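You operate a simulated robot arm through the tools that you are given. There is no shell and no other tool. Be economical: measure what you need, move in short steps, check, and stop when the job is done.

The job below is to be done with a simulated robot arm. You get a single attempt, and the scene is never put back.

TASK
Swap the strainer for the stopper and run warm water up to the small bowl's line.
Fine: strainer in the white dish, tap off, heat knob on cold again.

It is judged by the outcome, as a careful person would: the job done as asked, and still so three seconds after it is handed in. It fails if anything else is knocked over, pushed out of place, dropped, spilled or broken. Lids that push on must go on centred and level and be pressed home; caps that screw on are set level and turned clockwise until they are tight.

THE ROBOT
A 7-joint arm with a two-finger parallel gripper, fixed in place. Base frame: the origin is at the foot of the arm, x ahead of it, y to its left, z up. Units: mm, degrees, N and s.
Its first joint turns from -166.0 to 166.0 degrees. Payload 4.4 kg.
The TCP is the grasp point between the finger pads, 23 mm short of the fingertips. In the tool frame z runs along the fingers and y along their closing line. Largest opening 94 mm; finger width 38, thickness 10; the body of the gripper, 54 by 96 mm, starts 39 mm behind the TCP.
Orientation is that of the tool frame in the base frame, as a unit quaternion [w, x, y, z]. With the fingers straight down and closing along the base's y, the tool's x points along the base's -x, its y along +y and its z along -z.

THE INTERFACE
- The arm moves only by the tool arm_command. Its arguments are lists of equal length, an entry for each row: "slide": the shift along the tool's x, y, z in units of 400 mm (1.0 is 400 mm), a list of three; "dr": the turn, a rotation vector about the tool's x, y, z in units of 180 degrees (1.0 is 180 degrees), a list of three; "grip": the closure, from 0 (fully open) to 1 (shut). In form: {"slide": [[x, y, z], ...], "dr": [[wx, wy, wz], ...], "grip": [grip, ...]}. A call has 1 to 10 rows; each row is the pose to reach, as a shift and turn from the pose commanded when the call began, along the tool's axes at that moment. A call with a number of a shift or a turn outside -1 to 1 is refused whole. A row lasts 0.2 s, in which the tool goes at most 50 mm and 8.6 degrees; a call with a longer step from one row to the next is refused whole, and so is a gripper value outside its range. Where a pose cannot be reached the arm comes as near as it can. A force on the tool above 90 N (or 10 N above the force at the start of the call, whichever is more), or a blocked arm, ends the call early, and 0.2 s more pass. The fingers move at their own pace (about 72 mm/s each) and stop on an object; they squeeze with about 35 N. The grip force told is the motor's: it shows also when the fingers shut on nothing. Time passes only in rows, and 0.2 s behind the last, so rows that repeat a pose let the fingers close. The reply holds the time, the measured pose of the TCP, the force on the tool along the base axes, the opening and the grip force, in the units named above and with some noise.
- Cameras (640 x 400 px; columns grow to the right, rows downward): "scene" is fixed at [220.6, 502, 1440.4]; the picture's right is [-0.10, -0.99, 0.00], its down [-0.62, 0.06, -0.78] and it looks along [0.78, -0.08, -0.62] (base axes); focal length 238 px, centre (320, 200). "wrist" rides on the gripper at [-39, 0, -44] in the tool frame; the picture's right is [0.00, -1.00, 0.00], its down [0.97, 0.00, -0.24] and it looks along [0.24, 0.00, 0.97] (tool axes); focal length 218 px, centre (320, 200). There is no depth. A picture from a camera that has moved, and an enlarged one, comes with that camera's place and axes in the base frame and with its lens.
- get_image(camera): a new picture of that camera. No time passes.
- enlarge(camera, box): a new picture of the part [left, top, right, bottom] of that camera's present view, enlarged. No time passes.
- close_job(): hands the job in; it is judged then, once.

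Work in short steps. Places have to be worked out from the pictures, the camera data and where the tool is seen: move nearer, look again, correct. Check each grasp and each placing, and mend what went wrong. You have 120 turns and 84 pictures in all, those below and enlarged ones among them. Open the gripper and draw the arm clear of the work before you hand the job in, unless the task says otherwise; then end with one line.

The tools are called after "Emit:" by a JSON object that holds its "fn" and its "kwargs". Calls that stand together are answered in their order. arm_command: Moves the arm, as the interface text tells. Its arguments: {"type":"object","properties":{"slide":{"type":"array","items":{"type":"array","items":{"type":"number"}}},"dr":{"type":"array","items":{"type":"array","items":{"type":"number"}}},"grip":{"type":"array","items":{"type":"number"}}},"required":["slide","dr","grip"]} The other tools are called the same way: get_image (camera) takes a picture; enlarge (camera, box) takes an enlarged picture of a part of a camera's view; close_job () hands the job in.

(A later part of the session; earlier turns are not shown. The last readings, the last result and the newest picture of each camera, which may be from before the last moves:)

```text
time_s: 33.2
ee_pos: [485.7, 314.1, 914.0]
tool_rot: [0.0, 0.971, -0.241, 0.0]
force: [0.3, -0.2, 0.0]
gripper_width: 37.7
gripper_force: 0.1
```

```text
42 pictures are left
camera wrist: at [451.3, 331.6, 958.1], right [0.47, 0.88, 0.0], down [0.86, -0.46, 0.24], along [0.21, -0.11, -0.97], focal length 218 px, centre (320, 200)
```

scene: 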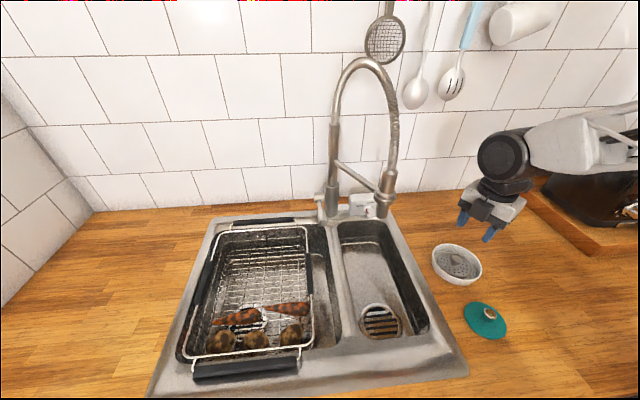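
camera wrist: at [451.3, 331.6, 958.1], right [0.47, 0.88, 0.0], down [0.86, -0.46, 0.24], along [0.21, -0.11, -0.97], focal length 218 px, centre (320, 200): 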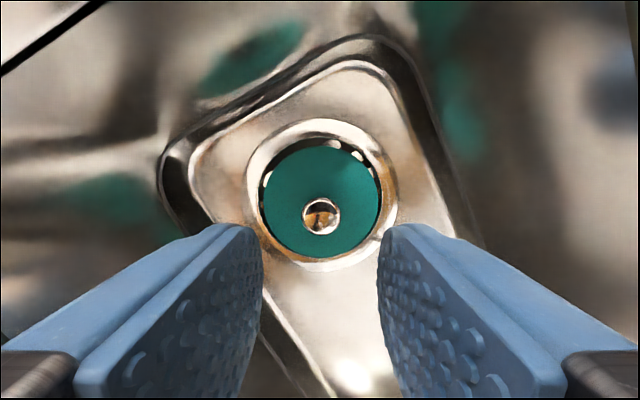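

The stopper is seated flat and centred. Next is the heat knob: I'll leave the bowl to the −y side, then rise with the cube pointing +x so I can aim the wrist camera at the tap.

Emit:
{"fn": "arm_command", "kwargs": {"slide": [[0, 0, -0.08], [0.055, 0.065, -0.08], [0.11, 0.13, -0.09], [0.165, 0.195, -0.1], [0.223, 0.26, -0.12], [0.223, 0.26, -0.2], [0.223, 0.26, -0.28], [0.223, 0.26, -0.34], [0.223, 0.26, -0.34]], "dr": [[0, 0, 0], [0, 0, 0], [0, 0, 0], [0, 0, 0], [0, 0, 0], [0, 0, -0.039], [0, 0, -0.078], [0, 0, -0.117], [0, 0, -0.155]], "grip": [0.6, 0.6, 0.6, 0.6, 0.6, 0.6, 0.6, 0.6, 0.6]}}

Emit:
{"fn": "get_image", "kwargs": {"camera": "scene"}}

```text
time_s: 35.2
ee_pos: [516.5, 179.4, 1048.8]
tool_rot: [-0.001, 1.0, 0.0, 0.001]
force: [-0.2, 0.1, -0.1]
gripper_width: 37.8
gripper_force: 0.1
```

```text
41 pictures are left
```

scene: 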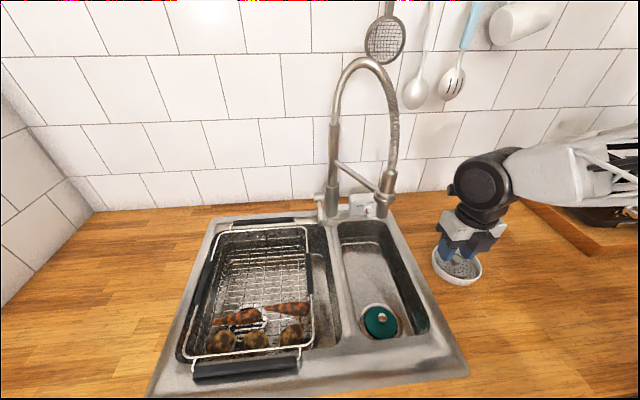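

The tap area is free. I'll tilt the tool about 42° forward to look at the heat box and lever with the wrist camera.

Emit:
{"fn": "arm_command", "kwargs": {"slide": [[0, 0, 0], [0, 0, 0], [0, 0, 0], [0, 0, 0], [0, 0, 0]], "dr": [[0, 0.046, 0], [0, 0.092, 0], [0, 0.138, 0], [0, 0.184, 0], [0, 0.23, 0]], "grip": [0, 0, 0, 0, 0]}}

Emit:
{"fn": "get_image", "kwargs": {"camera": "wrist"}}

```text
time_s: 36.4
ee_pos: [515.3, 179.7, 1048.3]
tool_rot: [-0.002, 0.935, 0.0, 0.355]
force: [0.2, 0.6, -0.3]
gripper_width: 94.2
gripper_force: 0.1
```

```text
40 pictures are left
camera wrist: at [457.4, 179.2, 1056.9], right [0.0, 1.0, 0.0], down [0.57, 0.0, 0.82], along [0.82, 0.0, -0.57], focal length 218 px, centre (320, 200)
```

wrist: 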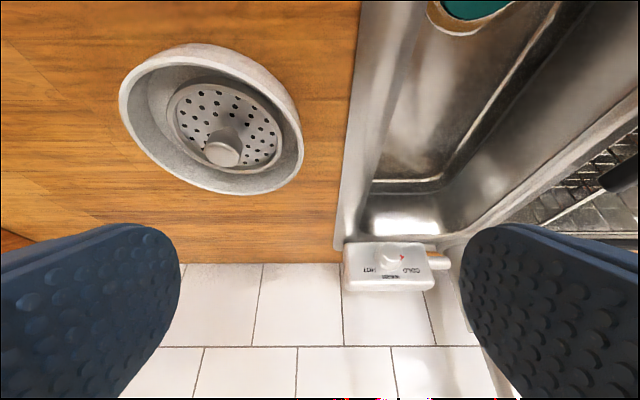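

Emit:
{"fn": "enlarge", "kwargs": {"camera": "wrist", "box": [330, 225, 460, 300]}}

```text
4.92 times, centred on (395, 262) of wrist
camera zoom: at [457.4, 179.2, 1056.9], right [0.0, 1.0, 0.0], down [0.57, 0.0, 0.82], along [0.82, 0.0, -0.57], focal length 1074 px, centre (-49, -108)
```

zoom: 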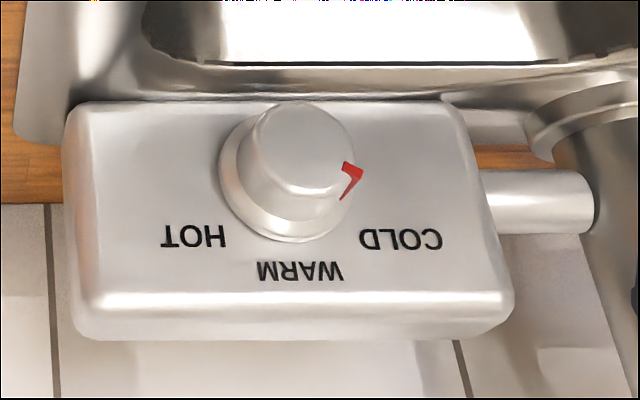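

The heat box face is at x≈780, spanning y 216–352 and z 914–975. The knob is at (760–780, 282, 940) with its mark at COLD, so WARM is about 60° clockwise. The wall is at x≈886, so the cube must point −x. I'll undo the tilt and swing the cube round through −y.

Emit:
{"fn": "arm_command", "kwargs": {"slide": [[0, 0, 0], [0, 0, 0], [0, 0, 0], [0, 0, 0], [0, 0, 0]], "dr": [[0, -0.046, 0], [0, -0.092, 0], [0, -0.138, 0], [0, -0.184, 0], [0, -0.23, 0]], "grip": [0.5, 0.5, 0.5, 0.5, 0.5]}}

Emit:
{"fn": "arm_command", "kwargs": {"slide": [[0, 0, 0], [0, 0, 0], [0, 0, 0], [0, 0, 0], [0, 0, 0], [0, 0, 0], [0, 0, 0], [0, 0, 0], [0, 0, 0], [0, 0, 0]], "dr": [[0, 0, 0.045], [0, 0, 0.09], [0, 0, 0.135], [0, 0, 0.18], [0, 0, 0.225], [0, 0, 0.27], [0, 0, 0.315], [0, 0, 0.36], [0, 0, 0.405], [0, 0, 0.45]], "grip": [0.5, 0.5, 0.5, 0.5, 0.5, 0.5, 0.5, 0.5, 0.5, 0.5]}}

Emit:
{"fn": "arm_command", "kwargs": {"slide": [[0, 0, 0], [0, 0, 0], [0, 0, 0], [0, 0, 0], [0, 0, 0], [0, 0, 0], [0, 0, 0], [0, 0, 0], [0, 0, 0], [0, 0, 0]], "dr": [[0, 0, 0.046], [0, 0, 0.092], [0, 0, 0.138], [0, 0, 0.184], [0, 0, 0.23], [0, 0, 0.276], [0, 0, 0.322], [0, 0, 0.368], [0, 0, 0.414], [0, 0, 0.46]], "grip": [0.5, 0.5, 0.5, 0.5, 0.5, 0.5, 0.5, 0.5, 0.5, 0.5]}}

Emit:
{"fn": "arm_command", "kwargs": {"slide": [[0, 0, 0], [0, 0, 0], [0, 0, 0]], "dr": [[0, 0, 0.03], [0, 0, 0.06], [0, 0, 0.09]], "grip": [0.5, 0.5, 0.5]}}

Emit:
{"fn": "get_image", "kwargs": {"camera": "scene"}}

```text
time_s: 37.6
ee_pos: [514.5, 180.6, 1049.8]
tool_rot: [-0.001, 1.0, 0.0, 0.0]
force: [-0.1, -0.6, 0.5]
gripper_width: 47.2
gripper_force: 0.1
```

```text
time_s: 39.8
ee_pos: [516.5, 180.0, 1049.0]
tool_rot: [-0.001, 0.759, -0.651, 0.0]
force: [0.0, -1.0, -0.3]
gripper_width: 47.0
gripper_force: 0.1
```

```text
time_s: 42.0
ee_pos: [516.5, 181.4, 1048.1]
tool_rot: [0.001, -0.138, 0.99, 0.0]
force: [0.5, 0.7, 0.4]
gripper_width: 47.0
gripper_force: 0.1
```

```text
time_s: 42.8
ee_pos: [516.1, 179.7, 1049.0]
tool_rot: [0.001, 0.001, 1.0, 0.001]
force: [-0.2, -0.7, 0.8]
gripper_width: 47.0
gripper_force: 0.1
```

```text
38 pictures are left
```

scene: 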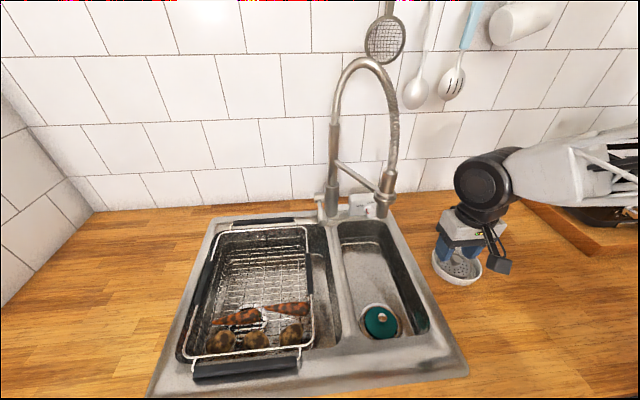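

I'll advance to x≈757 on the right of the knob and lean the hand 25° to the right.

Emit:
{"fn": "arm_command", "kwargs": {"slide": [[-0.1, -0.0125, 0], [-0.2, -0.025, 0], [-0.3, -0.0375, 0], [-0.4, -0.05, 0], [-0.5, -0.0625, 0], [-0.6025, -0.075, 0.02], [-0.6025, -0.075, 0.02], [-0.6025, -0.075, 0.02], [-0.6025, -0.075, 0.02]], "dr": [[0, 0, 0], [0, 0, 0], [0, 0, 0], [0, 0, 0], [0, 0, 0], [0, 0, 0], [-0.046, 0, 0], [-0.092, 0, 0], [-0.139, 0, 0]], "grip": [0.5, 0.5, 0.5, 0.5, 0.5, 0.5, 0.5, 0.5, 0.5]}}

Emit:
{"fn": "get_image", "kwargs": {"camera": "scene"}}

Emit:
{"fn": "get_image", "kwargs": {"camera": "wrist"}}

```text
time_s: 44.8
ee_pos: [757.1, 150.8, 1042.0]
tool_rot: [0.001, 0.0, 0.976, 0.218]
force: [0.2, -0.5, 0.9]
gripper_width: 47.0
gripper_force: 0.1
```

```text
37 pictures are left
```

scene: 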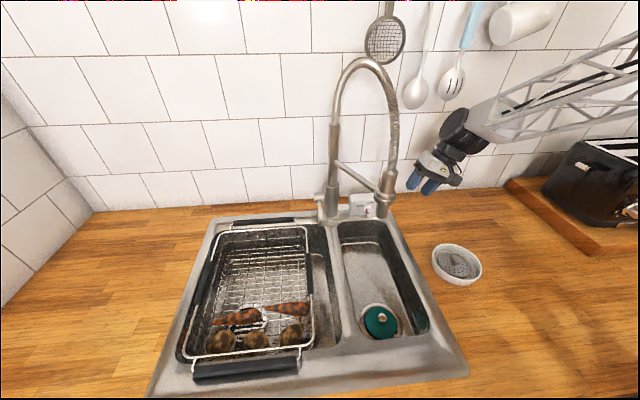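

```text
36 pictures are left
camera wrist: at [796.4, 130.7, 1082.8], right [0.0, -0.9, -0.43], down [-0.97, -0.1, 0.21], along [-0.24, 0.41, -0.88], focal length 218 px, centre (320, 200)
```

wrist: 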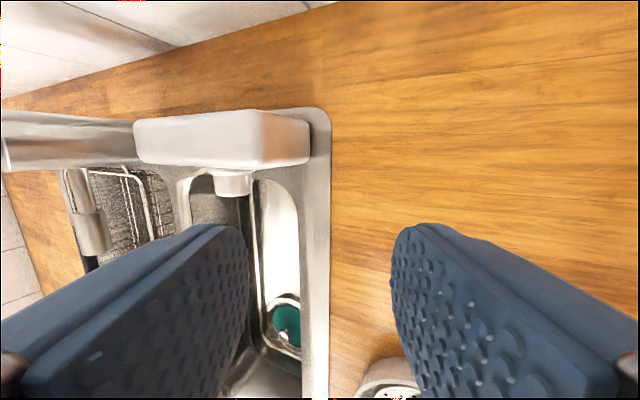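

The knob is confirmed at about (769,283,940). I'll move in from the right, leaned, to just above it and below nozzle level.

Emit:
{"fn": "arm_command", "kwargs": {"slide": [[0, 0.06, 0.08], [0, 0.12, 0.16], [0, 0.175, 0.239], [0, 0.175, 0.239]], "dr": [[0, 0, 0], [0, 0, 0], [0, 0, 0], [0, 0, 0]], "grip": [0.5, 0.5, 0.5, 0.5]}}

Emit:
{"fn": "enlarge", "kwargs": {"camera": "scene", "box": [310, 120, 470, 240]}}

Emit:
{"fn": "get_image", "kwargs": {"camera": "wrist"}}

```text
time_s: 45.8
ee_pos: [756.7, 255.1, 984.8]
tool_rot: [0.001, 0.0, 0.976, 0.217]
force: [0.0, -0.3, -0.2]
gripper_width: 47.1
gripper_force: 0.0
```

```text
3.33 times, centred on (390, 180) of scene
camera zoom: at [220.6, 502.0, 1440.4], right [-0.1, -0.99, 0.0], down [-0.62, 0.06, -0.78], along [0.78, -0.08, -0.62], focal length 792 px, centre (87, 267)
```

zoom: 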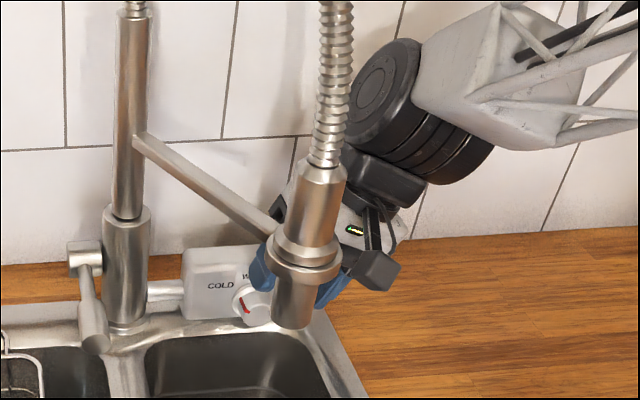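

```text
34 pictures are left
camera wrist: at [796.7, 235.1, 1026.3], right [0.0, -0.91, -0.42], down [-0.97, -0.1, 0.22], along [-0.24, 0.41, -0.88], focal length 218 px, centre (320, 200)
```

wrist: 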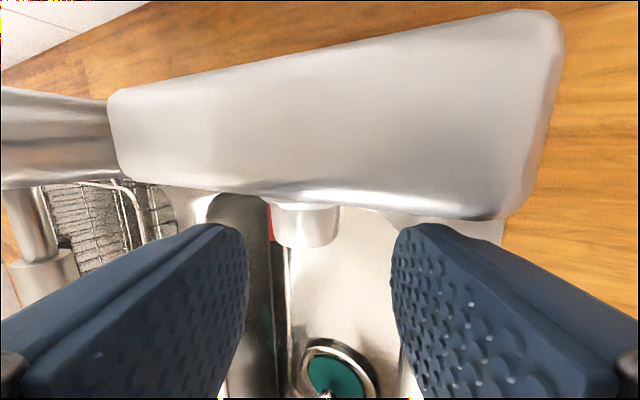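

The knob sits between the fingers with the red mark visible on its left. I'll reduce the lean to 12° and lower over it.

Emit:
{"fn": "arm_command", "kwargs": {"slide": [[0, 0.02, 0], [0, 0.02, 0.0], [0, 0.02, 0.05], [0, 0.02, 0.08], [0, 0.02, 0.101]], "dr": [[0.036, 0, 0], [0.0722, 0, 0], [0.0722, 0, 0], [0.0722, 0, 0], [0.0722, 0, 0]], "grip": [0.5, 0.5, 0.5, 0.5, 0.5]}}

Emit:
{"fn": "get_image", "kwargs": {"camera": "wrist"}}

```text
time_s: 47.0
ee_pos: [758.2, 279.0, 954.8]
tool_rot: [0.003, 0.001, 0.994, 0.106]
force: [-9.4, -10.7, 23.8]
gripper_width: 46.9
gripper_force: 0.1
```

```text
33 pictures are left
camera wrist: at [796.4, 267.8, 997.8], right [0.0, -0.98, -0.21], down [-0.97, -0.05, 0.23], along [-0.24, 0.2, -0.95], focal length 218 px, centre (320, 200)
```

wrist: 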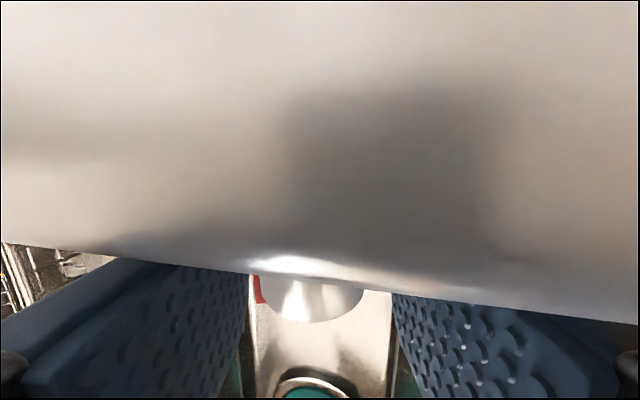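

There is a light contact, probably a fingertip on the sink deck. I'll rise 4 mm, back off 2 mm in x, and close on the knob.

Emit:
{"fn": "arm_command", "kwargs": {"slide": [[0.006, 0, -0.011], [0.006, 0, -0.011], [0.006, 0, -0.011], [0.006, 0, -0.011]], "dr": [[0, 0, 0], [0, 0, 0], [0, 0, 0], [0, 0, 0]], "grip": [0.5, 1, 1, 1]}}

Emit:
{"fn": "get_image", "kwargs": {"camera": "wrist"}}

```text
time_s: 48.0
ee_pos: [754.9, 279.4, 955.1]
tool_rot: [0.001, 0.0, 0.994, 0.106]
force: [-0.5, 69.3, -14.3]
gripper_width: 31.0
gripper_force: 45.2
```

```text
32 pictures are left
camera wrist: at [793.2, 269.5, 999.3], right [0.0, -0.98, -0.21], down [-0.97, -0.05, 0.23], along [-0.24, 0.2, -0.95], focal length 218 px, centre (320, 200)
```

wrist: 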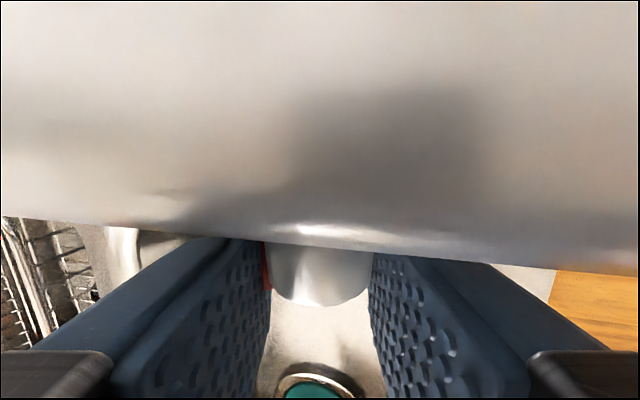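

The knob is gripped at 31 mm, but there's a 69 N side load, so the knob centre lies slightly toward +y. I'll shift to relieve it.

Emit:
{"fn": "arm_command", "kwargs": {"slide": [[0, 0.004, 0], [0, 0.008, 0]], "dr": [[0, 0, 0], [0, 0, 0]], "grip": [1, 1]}}

```text
time_s: 48.6
ee_pos: [753.9, 280.0, 957.2]
tool_rot: [0.001, 0.001, 0.995, 0.105]
force: [-9.8, 27.3, -15.9]
gripper_width: 31.2
gripper_force: 44.7
```

Emit:
{"fn": "arm_command", "kwargs": {"slide": [[0, 0.005, 0], [0, -0.0007, 0.0003], [0, -0.006, 0.0015], [0, -0.0113, 0.0034], [0, -0.0113, 0.0034]], "dr": [[0, 0, 0], [-0.0444, 0, 0], [-0.0889, 0, 0], [-0.1333, 0, 0], [-0.1333, 0, 0]], "grip": [1, 1, 1, 1, 1]}}

Emit:
{"fn": "enlarge", "kwargs": {"camera": "wrist", "box": [220, 180, 420, 340]}}

```text
time_s: 49.8
ee_pos: [755.2, 275.1, 953.9]
tool_rot: [0.001, 0.001, 0.951, 0.31]
force: [-17.5, -76.7, -9.5]
gripper_width: 33.2
gripper_force: 45.0
```

```text
2.50 times, centred on (320, 260) of wrist
camera zoom: at [793.9, 248.0, 990.6], right [0.0, -0.81, -0.59], down [-0.97, -0.14, 0.19], along [-0.24, 0.57, -0.78], focal length 546 px, centre (320, 50)
```

zoom: 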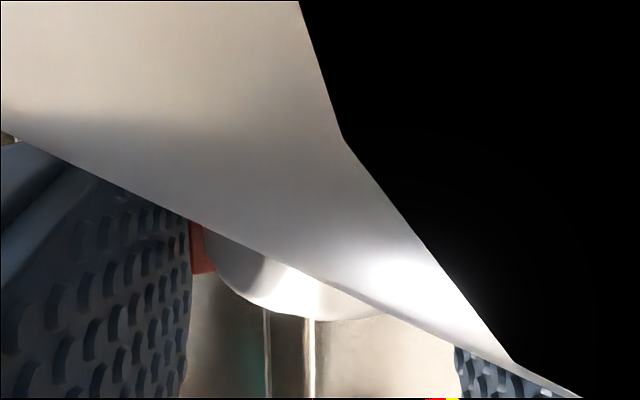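

The mark moved with the fingers. I'll open just enough, withdraw along the tool axis, and check the mark in the scene view.

Emit:
{"fn": "arm_command", "kwargs": {"slide": [[0, -0.004, -0.002], [0, -0.006, -0.006], [0, -0.006, -0.03], [0, -0.006, -0.09], [0, -0.006, -0.13]], "dr": [[0, 0, 0], [0, 0, 0], [0, 0, 0], [0, 0, 0], [0, 0, 0]], "grip": [0.58, 0.55, 0.5, 0.5, 0.5]}}

Emit:
{"fn": "enlarge", "kwargs": {"camera": "scene", "box": [310, 170, 430, 245]}}

Emit:
{"fn": "get_image", "kwargs": {"camera": "wrist"}}

```text
time_s: 51.0
ee_pos: [755.5, 242.3, 995.7]
tool_rot: [0.001, 0.0, 0.951, 0.31]
force: [0.0, -1.0, -0.3]
gripper_width: 46.9
gripper_force: 0.1
```

```text
5.33 times, centred on (370, 208) of scene
camera zoom: at [220.6, 502.0, 1440.4], right [-0.1, -0.99, 0.0], down [-0.62, 0.06, -0.78], along [0.78, -0.08, -0.62], focal length 1266 px, centre (53, 160)
```

zoom: 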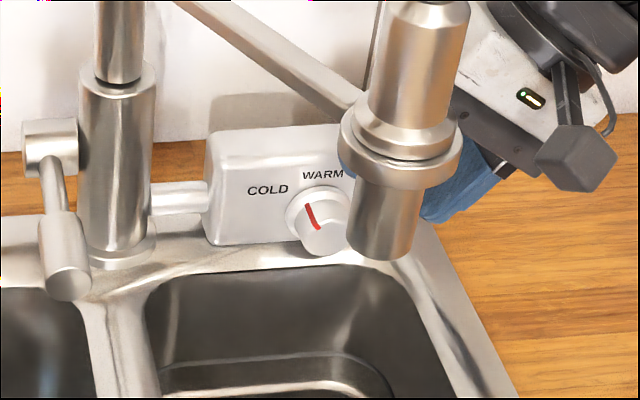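

```text
29 pictures are left
camera wrist: at [793.7, 216.6, 1032.0], right [0.0, -0.81, -0.59], down [-0.97, -0.14, 0.19], along [-0.24, 0.57, -0.79], focal length 218 px, centre (320, 200)
```

wrist: 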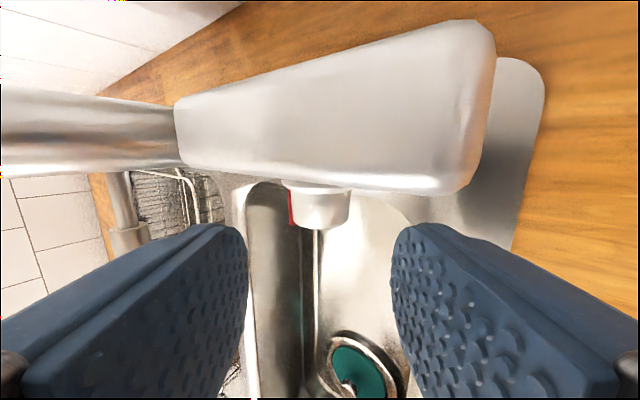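

The knob turned about 25°. Intersecting the two grip axes puts its centre at (y 283, z 943). I'll take a second bite the same way, going from 12° lean to 38°.

Emit:
{"fn": "arm_command", "kwargs": {"slide": [[0, 0.018, 0.019], [0, 0.036, 0.038], [0, 0.0537, 0.0567], [0, 0.036, 0.095], [0, 0.019, 0.1345], [0, 0.019, 0.1345], [0, 0.019, 0.1345], [0, 0.019, 0.1345], [0, 0.019, 0.1345]], "dr": [[0.0444, 0, 0], [0.0889, 0, 0], [0.1333, 0, 0], [0.1333, 0, 0], [0.1333, 0, 0], [0.1333, 0, 0], [0.1333, 0, 0], [0.1333, 0, 0], [0.1333, 0, 0]], "grip": [0.5, 0.5, 0.5, 0.5, 0.5, 1, 1, 1, 1]}}

```text
time_s: 53.0
ee_pos: [755.2, 280.4, 954.5]
tool_rot: [-0.001, 0.002, 0.995, 0.105]
force: [3.6, -61.9, -22.7]
gripper_width: 31.0
gripper_force: 45.3
```

Emit:
{"fn": "arm_command", "kwargs": {"slide": [[0, -0.004, 0], [0, -0.009, 0], [0, -0.0137, 0.0013], [0, -0.0182, 0.003], [0, -0.0205, 0.004], [0, -0.0205, 0.004]], "dr": [[0, 0, 0], [-0.0444, 0, 0], [-0.0889, 0, 0], [-0.1333, 0, 0], [-0.1556, 0, 0], [-0.1556, 0, 0]], "grip": [1, 1, 1, 1, 1, 1]}}

```text
time_s: 54.4
ee_pos: [755.9, 276.9, 956.2]
tool_rot: [0.003, -0.002, 0.939, 0.344]
force: [-37.2, -3.0, 42.4]
gripper_width: 40.8
gripper_force: 45.0
```

The opening grew to 40 mm, so the pads may have slid over the pointer. I'll release, withdraw and look.

Emit:
{"fn": "arm_command", "kwargs": {"slide": [[0, 0, -0.004], [0, 0, -0.008], [0, 0, -0.03], [0, 0, -0.09], [0, 0, -0.13]], "dr": [[0, 0, 0], [0, 0, 0], [0, 0, 0], [0, 0, 0], [0, 0, 0]], "grip": [0.5, 0.45, 0.45, 0.45, 0.45]}}

Emit:
{"fn": "enlarge", "kwargs": {"camera": "scene", "box": [330, 170, 400, 225]}}

```text
time_s: 55.6
ee_pos: [754.1, 240.7, 993.2]
tool_rot: [0.001, 0.0, 0.939, 0.343]
force: [-0.1, -0.3, 0.0]
gripper_width: 52.0
gripper_force: 0.1
```

```text
7.27 times, centred on (365, 198) of scene
camera zoom: at [220.6, 502.0, 1440.4], right [-0.1, -0.99, 0.0], down [-0.62, 0.06, -0.78], along [0.78, -0.08, -0.62], focal length 1727 px, centre (-7, 218)
```

zoom: 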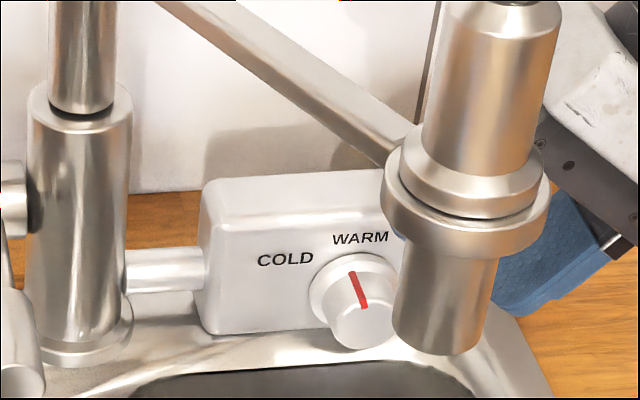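

The mark now looks nearly straight up at WARM. I'll verify from above with the wrist camera.

Emit:
{"fn": "enlarge", "kwargs": {"camera": "wrist", "box": [240, 150, 400, 250]}}

```text
4.00 times, centred on (320, 200) of wrist
camera zoom: at [793.2, 211.1, 1026.7], right [0.0, -0.76, -0.64], down [-0.97, -0.15, 0.18], along [-0.24, 0.63, -0.74], focal length 873 px, centre (320, 200)
```

zoom: 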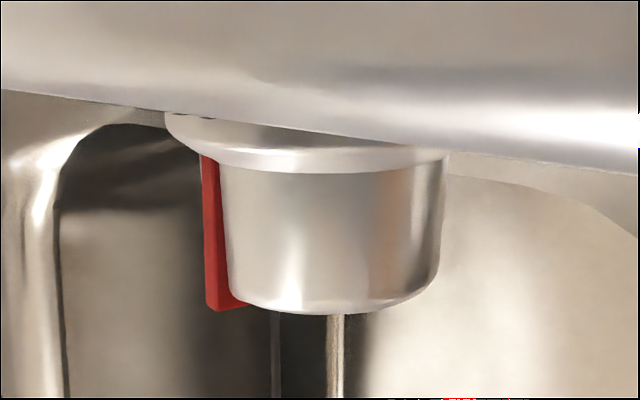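

From the viewing geometry the mark is still about 25–30° short, because the right fingertip rubbed the deck and slipped. For a third bite I'll grip 5 mm higher, starting at 6° lean.

Emit:
{"fn": "arm_command", "kwargs": {"slide": [[0, 0.018, 0.017], [0, 0.036, 0.034], [0, 0.053, 0.051], [0, 0.036, 0.086], [0, 0.0205, 0.121], [0, 0.027, 0.125], [0, 0.027, 0.125], [0, 0.027, 0.125], [0, 0.027, 0.125], [0, 0.027, 0.125]], "dr": [[0.0463, 0, 0], [0.0926, 0, 0], [0.139, 0, 0], [0.139, 0, 0], [0.139, 0, 0], [0.18, 0, 0], [0.189, 0, 0], [0.189, 0, 0], [0.189, 0, 0], [0.189, 0, 0]], "grip": [0.5, 0.5, 0.5, 0.5, 0.5, 0.5, 0.5, 1, 1, 1]}}

```text
time_s: 57.8
ee_pos: [754.7, 280.7, 961.4]
tool_rot: [0.001, 0.001, 0.999, 0.053]
force: [2.7, -10.6, -2.4]
gripper_width: 31.5
gripper_force: 45.2
```

Well centred this time with low forces. I'll rotate 27° about the knob axis.

Emit:
{"fn": "arm_command", "kwargs": {"slide": [[0, -0.0066, 0.0006], [0, -0.013, 0.0019], [0, -0.0193, 0.004], [0, -0.0215, 0.0053], [0, -0.0215, 0.0053]], "dr": [[-0.0444, 0, 0], [-0.0889, 0, 0], [-0.1333, 0, 0], [-0.15, 0, 0], [-0.15, 0, 0]], "grip": [1, 1, 1, 1, 1]}}

Emit:
{"fn": "arm_command", "kwargs": {"slide": [[0, 0, 0], [0, 0, -0.004], [0, 0, -0.03], [0, 0, -0.09], [0, 0, -0.13]], "dr": [[0, 0, 0], [0, 0, 0], [0, 0, 0], [0, 0, 0], [0, 0, 0]], "grip": [0.6, 0.5, 0.45, 0.45, 0.45]}}

Emit:
{"fn": "enlarge", "kwargs": {"camera": "scene", "box": [330, 170, 400, 225]}}

Emit:
{"fn": "enlarge", "kwargs": {"camera": "wrist", "box": [240, 150, 400, 250]}}

```text
time_s: 59.0
ee_pos: [755.0, 272.7, 957.3]
tool_rot: [0.002, 0.0, 0.959, 0.285]
force: [15.9, -24.0, -18.7]
gripper_width: 31.3
gripper_force: 44.9
```

```text
time_s: 60.2
ee_pos: [754.2, 243.8, 1001.7]
tool_rot: [0.001, 0.0, 0.959, 0.285]
force: [0.1, 0.1, -0.5]
gripper_width: 51.6
gripper_force: 0.1
```

```text
7.27 times, centred on (365, 198) of scene
camera zoom: at [220.6, 502.0, 1440.4], right [-0.1, -0.99, 0.0], down [-0.62, 0.06, -0.78], along [0.78, -0.08, -0.62], focal length 1727 px, centre (-7, 218)
```

zoom: 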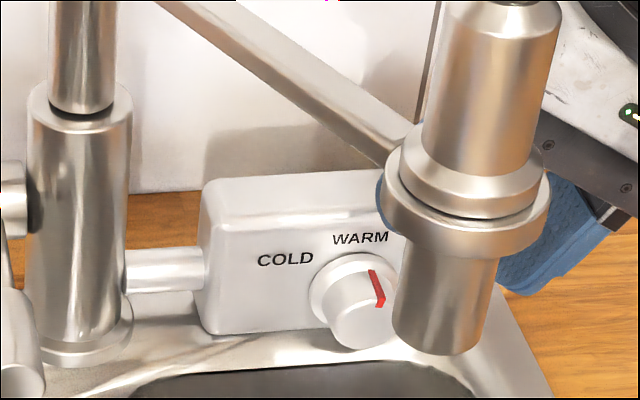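

```text
4.00 times, centred on (320, 200) of wrist
camera zoom: at [792.8, 219.4, 1039.5], right [0.0, -0.84, -0.55], down [-0.97, -0.13, 0.2], along [-0.24, 0.53, -0.81], focal length 873 px, centre (320, 200)
```

zoom: 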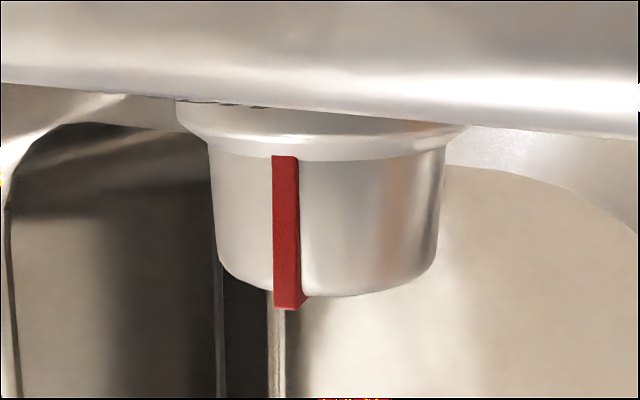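

The mark is now about 12–14° past WARM. I'll regrip at 25° lean and turn back 12°.

Emit:
{"fn": "arm_command", "kwargs": {"slide": [[0, 0.023, 0.028], [0, 0.016, 0.08], [0, 0.009, 0.1295], [0, 0.009, 0.1295], [0, 0.009, 0.1295], [0, 0.009, 0.1295], [0, 0.009, 0.1295], [0, 0.0137, 0.1303], [0, 0.0185, 0.132], [0, 0.0185, 0.132]], "dr": [[0.0444, 0, 0], [0.0444, 0, 0], [0.0444, 0, 0], [0.0444, 0, 0], [0.0444, 0, 0], [0.0444, 0, 0], [0.0444, 0, 0], [0.0778, 0, 0], [0.111, 0, 0], [0.111, 0, 0]], "grip": [0.5, 0.5, 0.5, 1, 1, 1, 1, 1, 1, 1]}}

Emit:
{"fn": "arm_command", "kwargs": {"slide": [[0, 0, 0], [0, 0, -0.004], [0, 0, -0.03], [0, -0.02, -0.08], [0, -0.07, -0.11]], "dr": [[0, 0, 0], [0, 0, 0], [0, 0, 0], [-0.04, 0, 0], [-0.08, 0, 0]], "grip": [0.6, 0.5, 0.45, 0.45, 0.45]}}

Emit:
{"fn": "enlarge", "kwargs": {"camera": "scene", "box": [310, 160, 420, 225]}}

```text
time_s: 62.4
ee_pos: [755.1, 277.4, 960.6]
tool_rot: [0.0, 0.001, 0.993, 0.114]
force: [-28.4, -56.5, -3.5]
gripper_width: 30.7
gripper_force: 44.9
```

```text
time_s: 63.6
ee_pos: [754.9, 242.9, 997.3]
tool_rot: [0.002, 0.0, 0.971, 0.239]
force: [0.5, -0.6, -0.2]
gripper_width: 51.7
gripper_force: 0.0
```

```text
5.82 times, centred on (365, 192) of scene
camera zoom: at [220.6, 502.0, 1440.4], right [-0.1, -0.99, 0.0], down [-0.62, 0.06, -0.78], along [0.78, -0.08, -0.62], focal length 1382 px, centre (58, 244)
```

zoom: 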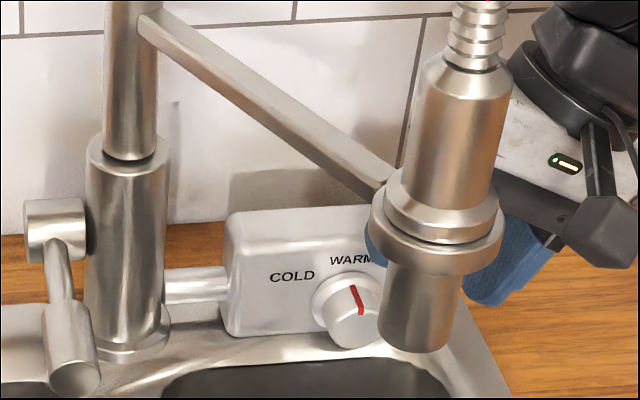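

The mark now points at WARM to within a few degrees. The tap lever is horizontal, from the hub at (799,445,990) to its tip near (692,447,993). I'll back the arm out, straighten it, and go round the front to the left side of the tap.

Emit:
{"fn": "arm_command", "kwargs": {"slide": [[0.05, -0.04, -0.05], [0.16, -0.04, -0.08], [0.27, -0.04, -0.11], [0.38, -0.04, -0.14], [0.4875, -0.034, -0.167], [0.4875, -0.034, -0.167], [0.4875, -0.034, -0.167], [0.4875, -0.034, -0.167], [0.4875, -0.034, -0.167]], "dr": [[0, 0, 0], [0, 0, 0], [0, 0, 0], [0, 0, 0], [0, 0, 0], [0.04, 0, 0], [0.08, 0, 0], [0.12, 0, 0], [0.154, 0, 0]], "grip": [0.45, 0.45, 0.45, 0.45, 0.45, 0.45, 0.45, 0.45, 0.45]}}

Emit:
{"fn": "arm_command", "kwargs": {"slide": [[0.1, 0, -0.05], [0.2, 0, -0.1], [0.3, 0.02, -0.15], [0.32, 0.12, -0.2], [0.32, 0.24, -0.2], [0.32, 0.36, -0.2], [0.32, 0.48, -0.2], [0.32, 0.6, -0.2], [0.32, 0.72, -0.2], [0.32, 0.84, -0.2]], "dr": [[0, 0, 0], [0, 0, 0], [0, 0, 0], [0, 0, 0], [0, 0, 0], [0, 0, 0], [0, 0, 0], [0, 0, 0], [0, 0, 0], [0, 0, 0]], "grip": [0.45, 0.45, 0.45, 0.45, 0.45, 0.45, 0.45, 0.45, 0.45, 0.45]}}

```text
time_s: 65.6
ee_pos: [559.5, 198.7, 1050.5]
tool_rot: [0.001, 0.0, 1.0, -0.003]
force: [0.1, 0.0, -0.2]
gripper_width: 51.6
gripper_force: 0.1
```

```text
time_s: 67.8
ee_pos: [430.1, 536.2, 1130.2]
tool_rot: [0.002, 0.0, 1.0, -0.002]
force: [-0.3, -0.2, -0.4]
gripper_width: 51.9
gripper_force: 0.0
```

Now forward along the left side of the tap, starting the left lean.

Emit:
{"fn": "arm_command", "kwargs": {"slide": [[-0.11, 0.01, 0], [-0.22, 0.02, 0], [-0.33, 0.04, 0], [-0.44, 0.06, 0], [-0.55, 0.08, 0], [-0.66, 0.09, 0], [-0.69, 0.09, 0], [-0.69, 0.09, 0], [-0.69, 0.09, 0], [-0.69, 0.09, 0]], "dr": [[0, 0, 0], [0, 0, 0], [0, 0, 0], [0, 0, 0], [0, 0, 0], [0, 0, 0], [0.045, 0, 0], [0.09, 0, 0], [0.135, 0, 0], [0.18, 0, 0]], "grip": [0.45, 0.45, 0.45, 0.45, 0.45, 0.45, 0.45, 0.45, 0.45, 0.45]}}

Emit:
{"fn": "get_image", "kwargs": {"camera": "scene"}}

Emit:
{"fn": "get_image", "kwargs": {"camera": "wrist"}}

```text
time_s: 70.0
ee_pos: [707.9, 572.7, 1130.5]
tool_rot: [0.002, 0.001, 0.96, -0.281]
force: [0.0, 0.4, 0.1]
gripper_width: 51.5
gripper_force: 0.0
```

```text
23 pictures are left
```

scene: 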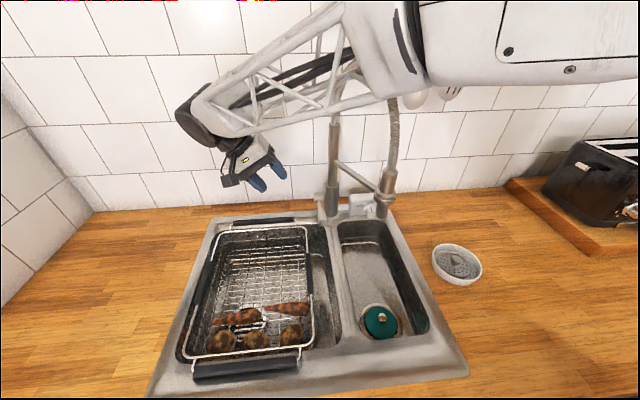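

```text
22 pictures are left
camera wrist: at [746.7, 594.7, 1168.4], right [0.0, -0.84, 0.54], down [-0.97, 0.13, 0.2], along [-0.24, -0.52, -0.82], focal length 218 px, centre (320, 200)
```

wrist: 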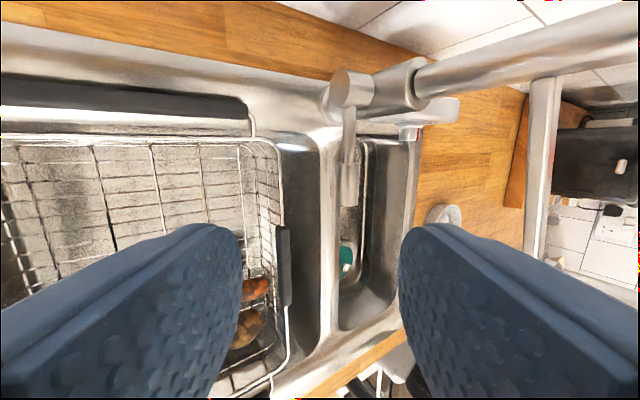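

The lever barrel spans x 686–730 at y≈447, z≈991, diameter about 19 mm. I'll go to a pre-approach pose at 45° lean, then straddle it with the fingers open.

Emit:
{"fn": "arm_command", "kwargs": {"slide": [[0, -0.011, 0.09], [0, -0.022, 0.18], [0, -0.0335, 0.268], [0, -0.0335, 0.268], [0, -0.055, 0.365], [0, -0.055, 0.365]], "dr": [[0.0345, 0, 0], [0.069, 0, 0], [0.069, 0, 0], [0.069, 0, 0], [0.069, 0, 0], [0.069, 0, 0]], "grip": [0.45, 0.45, 0.45, 0.45, 0.45, 0.45]}}

Emit:
{"fn": "get_image", "kwargs": {"camera": "wrist"}}

Emit:
{"fn": "enlarge", "kwargs": {"camera": "scene", "box": [200, 80, 440, 240]}}

```text
time_s: 71.4
ee_pos: [706.2, 474.9, 1018.3]
tool_rot: [0.002, 0.0, 0.924, -0.383]
force: [0.4, 0.3, 0.5]
gripper_width: 51.6
gripper_force: 0.0
```

```text
21 pictures are left
camera wrist: at [747.6, 505.3, 1050.2], right [0.0, -0.71, 0.71], down [-0.97, 0.17, 0.17], along [-0.24, -0.69, -0.69], focal length 218 px, centre (320, 200)
```

wrist: 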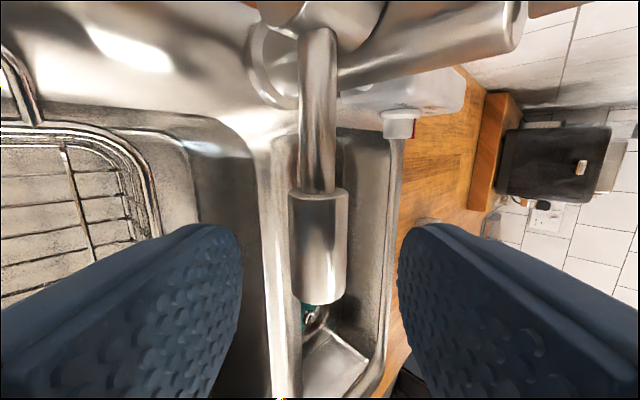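

```text
2.50 times, centred on (320, 160) of scene
camera zoom: at [220.6, 502.0, 1440.4], right [-0.1, -0.99, 0.0], down [-0.62, 0.06, -0.78], along [0.78, -0.08, -0.62], focal length 594 px, centre (320, 300)
```

zoom: 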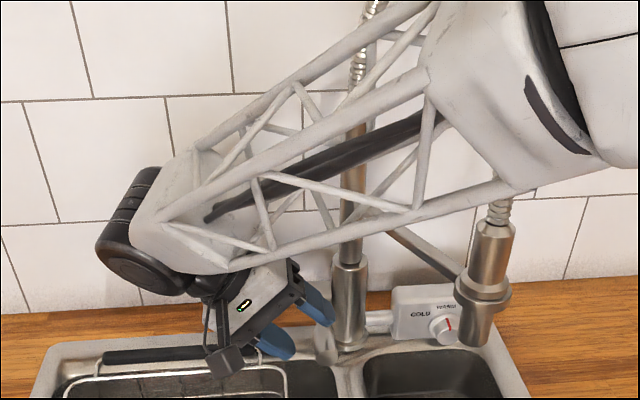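

The barrel, about 24 mm across, is centred between the fingers. I'll advance 38 mm and cage it loosely.

Emit:
{"fn": "arm_command", "kwargs": {"slide": [[0, 0, 0.05], [0, 0, 0.095], [0, 0, 0.095], [0, 0, 0.095]], "dr": [[0, 0, 0], [0, 0, 0], [0, 0, 0], [0, 0, 0]], "grip": [0.45, 0.45, 0.64, 0.64]}}

Emit:
{"fn": "get_image", "kwargs": {"camera": "wrist"}}

```text
time_s: 72.4
ee_pos: [708.1, 448.6, 992.3]
tool_rot: [0.001, 0.001, 0.924, -0.383]
force: [-0.5, -1.1, 0.4]
gripper_width: 33.7
gripper_force: 0.0
```

```text
19 pictures are left
camera wrist: at [747.3, 477.8, 1023.8], right [0.0, -0.71, 0.71], down [-0.97, 0.17, 0.17], along [-0.24, -0.69, -0.69], focal length 218 px, centre (320, 200)
```

wrist: 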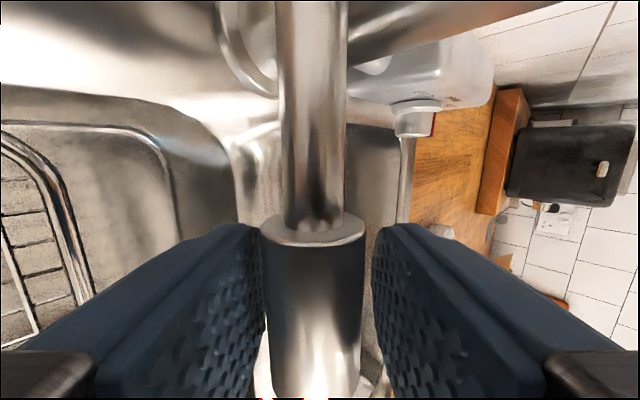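

Caged well. I'll lift the lever gently about 8° around its hub and check the force.

Emit:
{"fn": "arm_command", "kwargs": {"slide": [[-0.0015, -0.0116, -0.0116], [-0.0033, -0.0233, -0.0233]], "dr": [[0, 0.0163, -0.0163], [0, 0.0327, -0.0327]], "grip": [0.64, 0.64]}}

Emit:
{"fn": "get_image", "kwargs": {"camera": "scene"}}

```text
time_s: 73.0
ee_pos: [709.1, 447.6, 1004.5]
tool_rot: [-0.067, -0.027, 0.922, -0.381]
force: [-0.3, 2.1, -2.3]
gripper_width: 35.1
gripper_force: 1.4
```

```text
18 pictures are left
```

scene: 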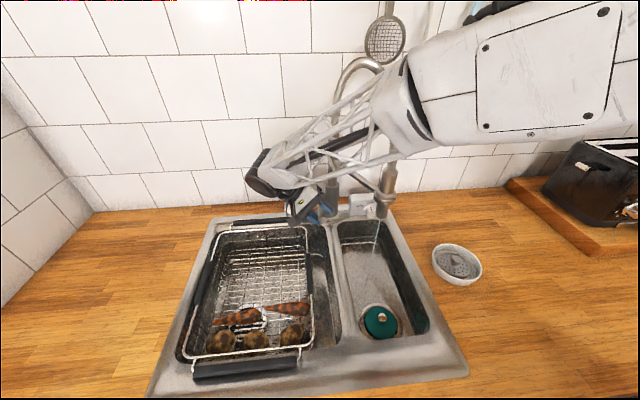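

The lever follows with almost no force. I'll lift to about 25°.

Emit:
{"fn": "arm_command", "kwargs": {"slide": [[-0.003, -0.0155, -0.0155], [-0.006, -0.031, -0.031], [-0.011, -0.046, -0.046]], "dr": [[0, 0.022, -0.022], [0, 0.044, -0.044], [0, 0.0655, -0.0655]], "grip": [0.64, 0.64, 0.64]}}

Emit:
{"fn": "enlarge", "kwargs": {"camera": "scene", "box": [270, 130, 450, 350]}}

```text
time_s: 73.8
ee_pos: [717.6, 446.9, 1030.0]
tool_rot: [-0.2, -0.082, 0.902, -0.373]
force: [-1.1, 2.5, -1.5]
gripper_width: 35.1
gripper_force: 1.3
```

```text
1.82 times, centred on (360, 240) of scene
camera zoom: at [220.6, 502.0, 1440.4], right [-0.1, -0.99, 0.0], down [-0.62, 0.06, -0.78], along [0.78, -0.08, -0.62], focal length 432 px, centre (247, 127)
```

zoom: 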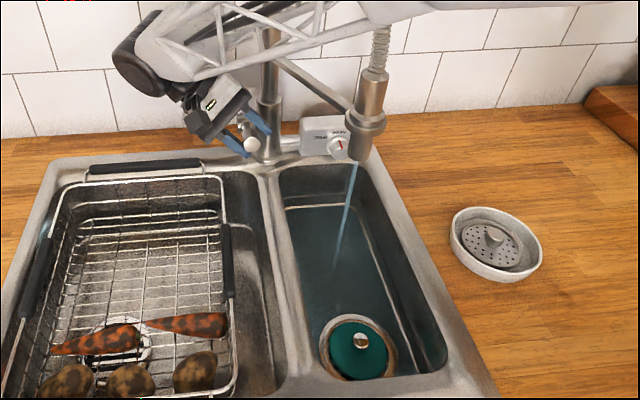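

Water is running into the small bowl. No time passes while I look, so I'll examine the bowl for its fill line.

Emit:
{"fn": "enlarge", "kwargs": {"camera": "scene", "box": [335, 210, 435, 345]}}

```text
2.96 times, centred on (385, 278) of scene
camera zoom: at [220.6, 502.0, 1440.4], right [-0.1, -0.99, 0.0], down [-0.62, 0.06, -0.78], along [0.78, -0.08, -0.62], focal length 704 px, centre (127, -30)
```

zoom: 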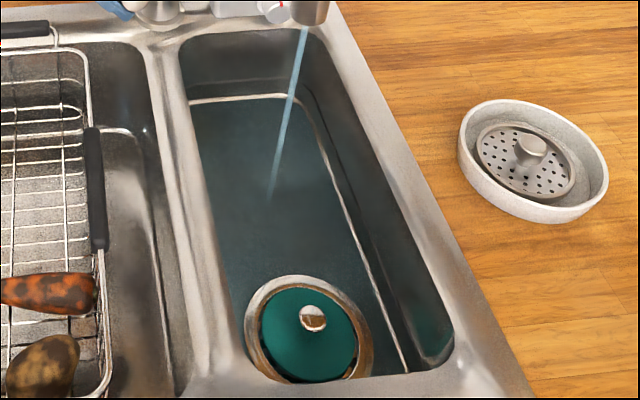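

The bowl has a thin scored line round the walls at roughly z≈838–842, with the floor at ≈803. The light line is the floor crease, which was there before the water. I'll wait 2 s holding the lever and measure the fill rate.

Emit:
{"fn": "arm_command", "kwargs": {"slide": [[0, 0, 0], [0, 0, 0], [0, 0, 0], [0, 0, 0], [0, 0, 0], [0, 0, 0], [0, 0, 0], [0, 0, 0], [0, 0, 0]], "dr": [[0, 0, 0], [0, 0, 0], [0, 0, 0], [0, 0, 0], [0, 0, 0], [0, 0, 0], [0, 0, 0], [0, 0, 0], [0, 0, 0]], "grip": [0.64, 0.64, 0.64, 0.64, 0.64, 0.64, 0.64, 0.64, 0.64]}}

Emit:
{"fn": "enlarge", "kwargs": {"camera": "scene", "box": [335, 210, 435, 345]}}

```text
time_s: 75.8
ee_pos: [716.9, 447.7, 1029.8]
tool_rot: [-0.199, -0.083, 0.902, -0.374]
force: [0.1, 1.8, -2.0]
gripper_width: 34.8
gripper_force: 0.8
```

```text
2.96 times, centred on (385, 278) of scene
camera zoom: at [220.6, 502.0, 1440.4], right [-0.1, -0.99, 0.0], down [-0.62, 0.06, -0.78], along [0.78, -0.08, -0.62], focal length 704 px, centre (127, -30)
```

zoom: 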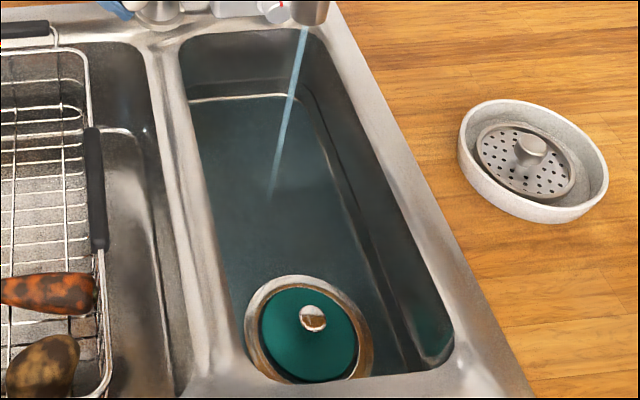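

The waterline is rising slowly. I'll wait about 4 s more.

Emit:
{"fn": "arm_command", "kwargs": {"slide": [[0, 0, 0], [0, 0, 0], [0, 0, 0], [0, 0, 0], [0, 0, 0], [0, 0, 0], [0, 0, 0], [0, 0, 0], [0, 0, 0]], "dr": [[0, 0, 0], [0, 0, 0], [0, 0, 0], [0, 0, 0], [0, 0, 0], [0, 0, 0], [0, 0, 0], [0, 0, 0], [0, 0, 0]], "grip": [0.64, 0.64, 0.64, 0.64, 0.64, 0.64, 0.64, 0.64, 0.64]}}

Emit:
{"fn": "arm_command", "kwargs": {"slide": [[0, 0, 0], [0, 0, 0], [0, 0, 0], [0, 0, 0], [0, 0, 0], [0, 0, 0], [0, 0, 0], [0, 0, 0], [0, 0, 0]], "dr": [[0, 0, 0], [0, 0, 0], [0, 0, 0], [0, 0, 0], [0, 0, 0], [0, 0, 0], [0, 0, 0], [0, 0, 0], [0, 0, 0]], "grip": [0.64, 0.64, 0.64, 0.64, 0.64, 0.64, 0.64, 0.64, 0.64]}}

Emit:
{"fn": "enlarge", "kwargs": {"camera": "scene", "box": [350, 215, 440, 345]}}

```text
time_s: 77.8
ee_pos: [718.3, 447.1, 1029.7]
tool_rot: [-0.199, -0.081, 0.902, -0.373]
force: [-1.4, 1.6, -1.2]
gripper_width: 34.8
gripper_force: 1.4
```

```text
time_s: 79.8
ee_pos: [717.2, 446.9, 1030.5]
tool_rot: [-0.199, -0.081, 0.902, -0.374]
force: [-1.1, 2.1, -1.9]
gripper_width: 34.7
gripper_force: 0.9
```

```text
3.08 times, centred on (395, 280) of scene
camera zoom: at [220.6, 502.0, 1440.4], right [-0.1, -0.99, 0.0], down [-0.62, 0.06, -0.78], along [0.78, -0.08, -0.62], focal length 731 px, centre (89, -46)
```

zoom: 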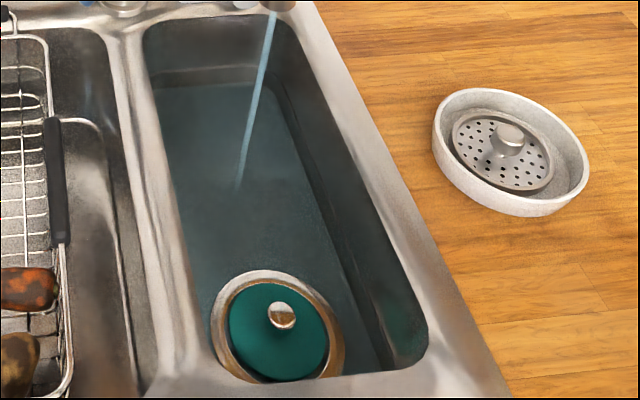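

Emit:
{"fn": "enlarge", "kwargs": {"camera": "scene", "box": [338, 215, 402, 255]}}

```text
10.00 times, centred on (370, 235) of scene
camera zoom: at [220.6, 502.0, 1440.4], right [-0.1, -0.99, 0.0], down [-0.62, 0.06, -0.78], along [0.78, -0.08, -0.62], focal length 2375 px, centre (-180, -150)
```

zoom: 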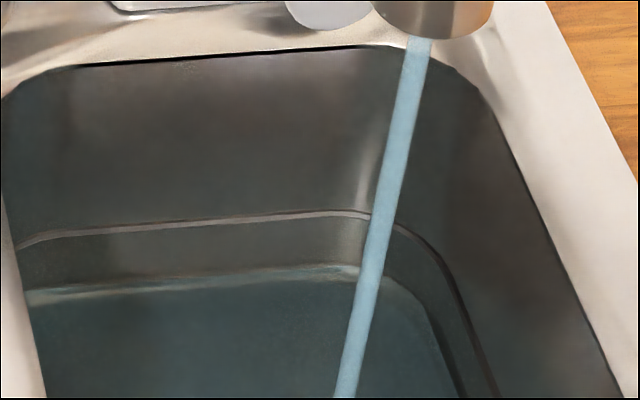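

Very clear view: the fill line is at v≈222 and the waterline at v≈278, so roughly 28 mm remain. I'll wait 6 s and measure again.

Emit:
{"fn": "arm_command", "kwargs": {"slide": [[0, 0, 0], [0, 0, 0], [0, 0, 0], [0, 0, 0], [0, 0, 0], [0, 0, 0], [0, 0, 0], [0, 0, 0], [0, 0, 0]], "dr": [[0, 0, 0], [0, 0, 0], [0, 0, 0], [0, 0, 0], [0, 0, 0], [0, 0, 0], [0, 0, 0], [0, 0, 0], [0, 0, 0]], "grip": [0.64, 0.64, 0.64, 0.64, 0.64, 0.64, 0.64, 0.64, 0.64]}}

Emit:
{"fn": "arm_command", "kwargs": {"slide": [[0, 0, 0], [0, 0, 0], [0, 0, 0], [0, 0, 0], [0, 0, 0], [0, 0, 0], [0, 0, 0], [0, 0, 0], [0, 0, 0]], "dr": [[0, 0, 0], [0, 0, 0], [0, 0, 0], [0, 0, 0], [0, 0, 0], [0, 0, 0], [0, 0, 0], [0, 0, 0], [0, 0, 0]], "grip": [0.64, 0.64, 0.64, 0.64, 0.64, 0.64, 0.64, 0.64, 0.64]}}

Emit:
{"fn": "enlarge", "kwargs": {"camera": "scene", "box": [338, 215, 402, 255]}}

```text
time_s: 81.8
ee_pos: [716.9, 446.6, 1029.4]
tool_rot: [-0.199, -0.081, 0.902, -0.374]
force: [-0.1, 1.7, -0.9]
gripper_width: 34.8
gripper_force: 0.7
```

```text
time_s: 83.8
ee_pos: [717.0, 448.0, 1030.0]
tool_rot: [-0.2, -0.081, 0.903, -0.373]
force: [-0.4, 1.3, -0.6]
gripper_width: 35.0
gripper_force: 0.7
```

```text
10.00 times, centred on (370, 235) of scene
camera zoom: at [220.6, 502.0, 1440.4], right [-0.1, -0.99, 0.0], down [-0.62, 0.06, -0.78], along [0.78, -0.08, -0.62], focal length 2375 px, centre (-180, -150)
```

zoom: 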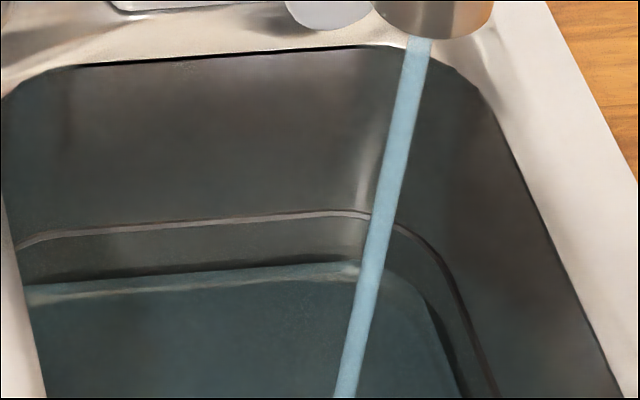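

It rises about 0.9 mm/s with about 24 mm to go. I'll lift the lever another 20° to speed it up and watch the force.

Emit:
{"fn": "arm_command", "kwargs": {"slide": [[-0.0035, -0.019, -0.019], [-0.0085, -0.037, -0.037], [-0.0153, -0.0548, -0.0548], [-0.0153, -0.0548, -0.0548], [-0.0153, -0.0548, -0.0548], [-0.0153, -0.0548, -0.0548], [-0.0153, -0.0548, -0.0548], [-0.0153, -0.0548, -0.0548], [-0.0153, -0.0548, -0.0548], [-0.0153, -0.0548, -0.0548]], "dr": [[0, 0.026, -0.026], [0, 0.052, -0.052], [0, 0.0786, -0.0786], [0, 0.0786, -0.0786], [0, 0.0786, -0.0786], [0, 0.0786, -0.0786], [0, 0.0786, -0.0786], [0, 0.0786, -0.0786], [0, 0.0786, -0.0786], [0, 0.0786, -0.0786]], "grip": [0.64, 0.64, 0.64, 0.64, 0.64, 0.64, 0.64, 0.64, 0.64, 0.64]}}

Emit:
{"fn": "arm_command", "kwargs": {"slide": [[0, 0, 0], [0, 0, 0], [0, 0, 0], [0, 0, 0], [0, 0, 0], [0, 0, 0], [0, 0, 0], [0, 0, 0], [0, 0, 0]], "dr": [[0, 0, 0], [0, 0, 0], [0, 0, 0], [0, 0, 0], [0, 0, 0], [0, 0, 0], [0, 0, 0], [0, 0, 0], [0, 0, 0]], "grip": [0.64, 0.64, 0.64, 0.64, 0.64, 0.64, 0.64, 0.64, 0.64]}}

Emit:
{"fn": "enlarge", "kwargs": {"camera": "scene", "box": [338, 215, 402, 255]}}

```text
time_s: 86.0
ee_pos: [735.5, 447.4, 1055.1]
tool_rot: [-0.354, -0.145, 0.854, -0.353]
force: [-0.7, 0.7, -0.2]
gripper_width: 33.6
gripper_force: 0.1
```

```text
time_s: 88.0
ee_pos: [735.7, 448.3, 1055.4]
tool_rot: [-0.354, -0.146, 0.854, -0.354]
force: [0.4, 0.8, -0.2]
gripper_width: 33.6
gripper_force: 0.1
```

```text
10.00 times, centred on (370, 235) of scene
camera zoom: at [220.6, 502.0, 1440.4], right [-0.1, -0.99, 0.0], down [-0.62, 0.06, -0.78], along [0.78, -0.08, -0.62], focal length 2375 px, centre (-180, -150)
```

zoom: 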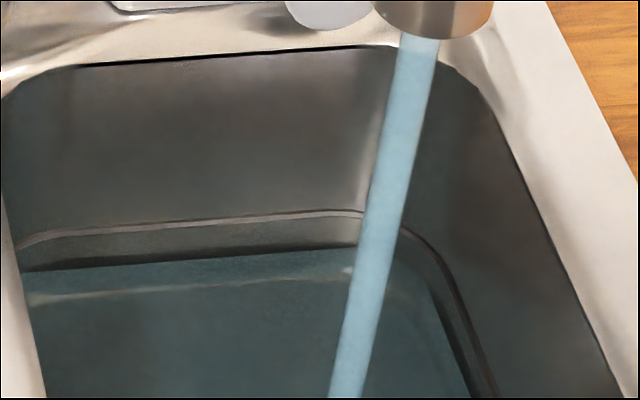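

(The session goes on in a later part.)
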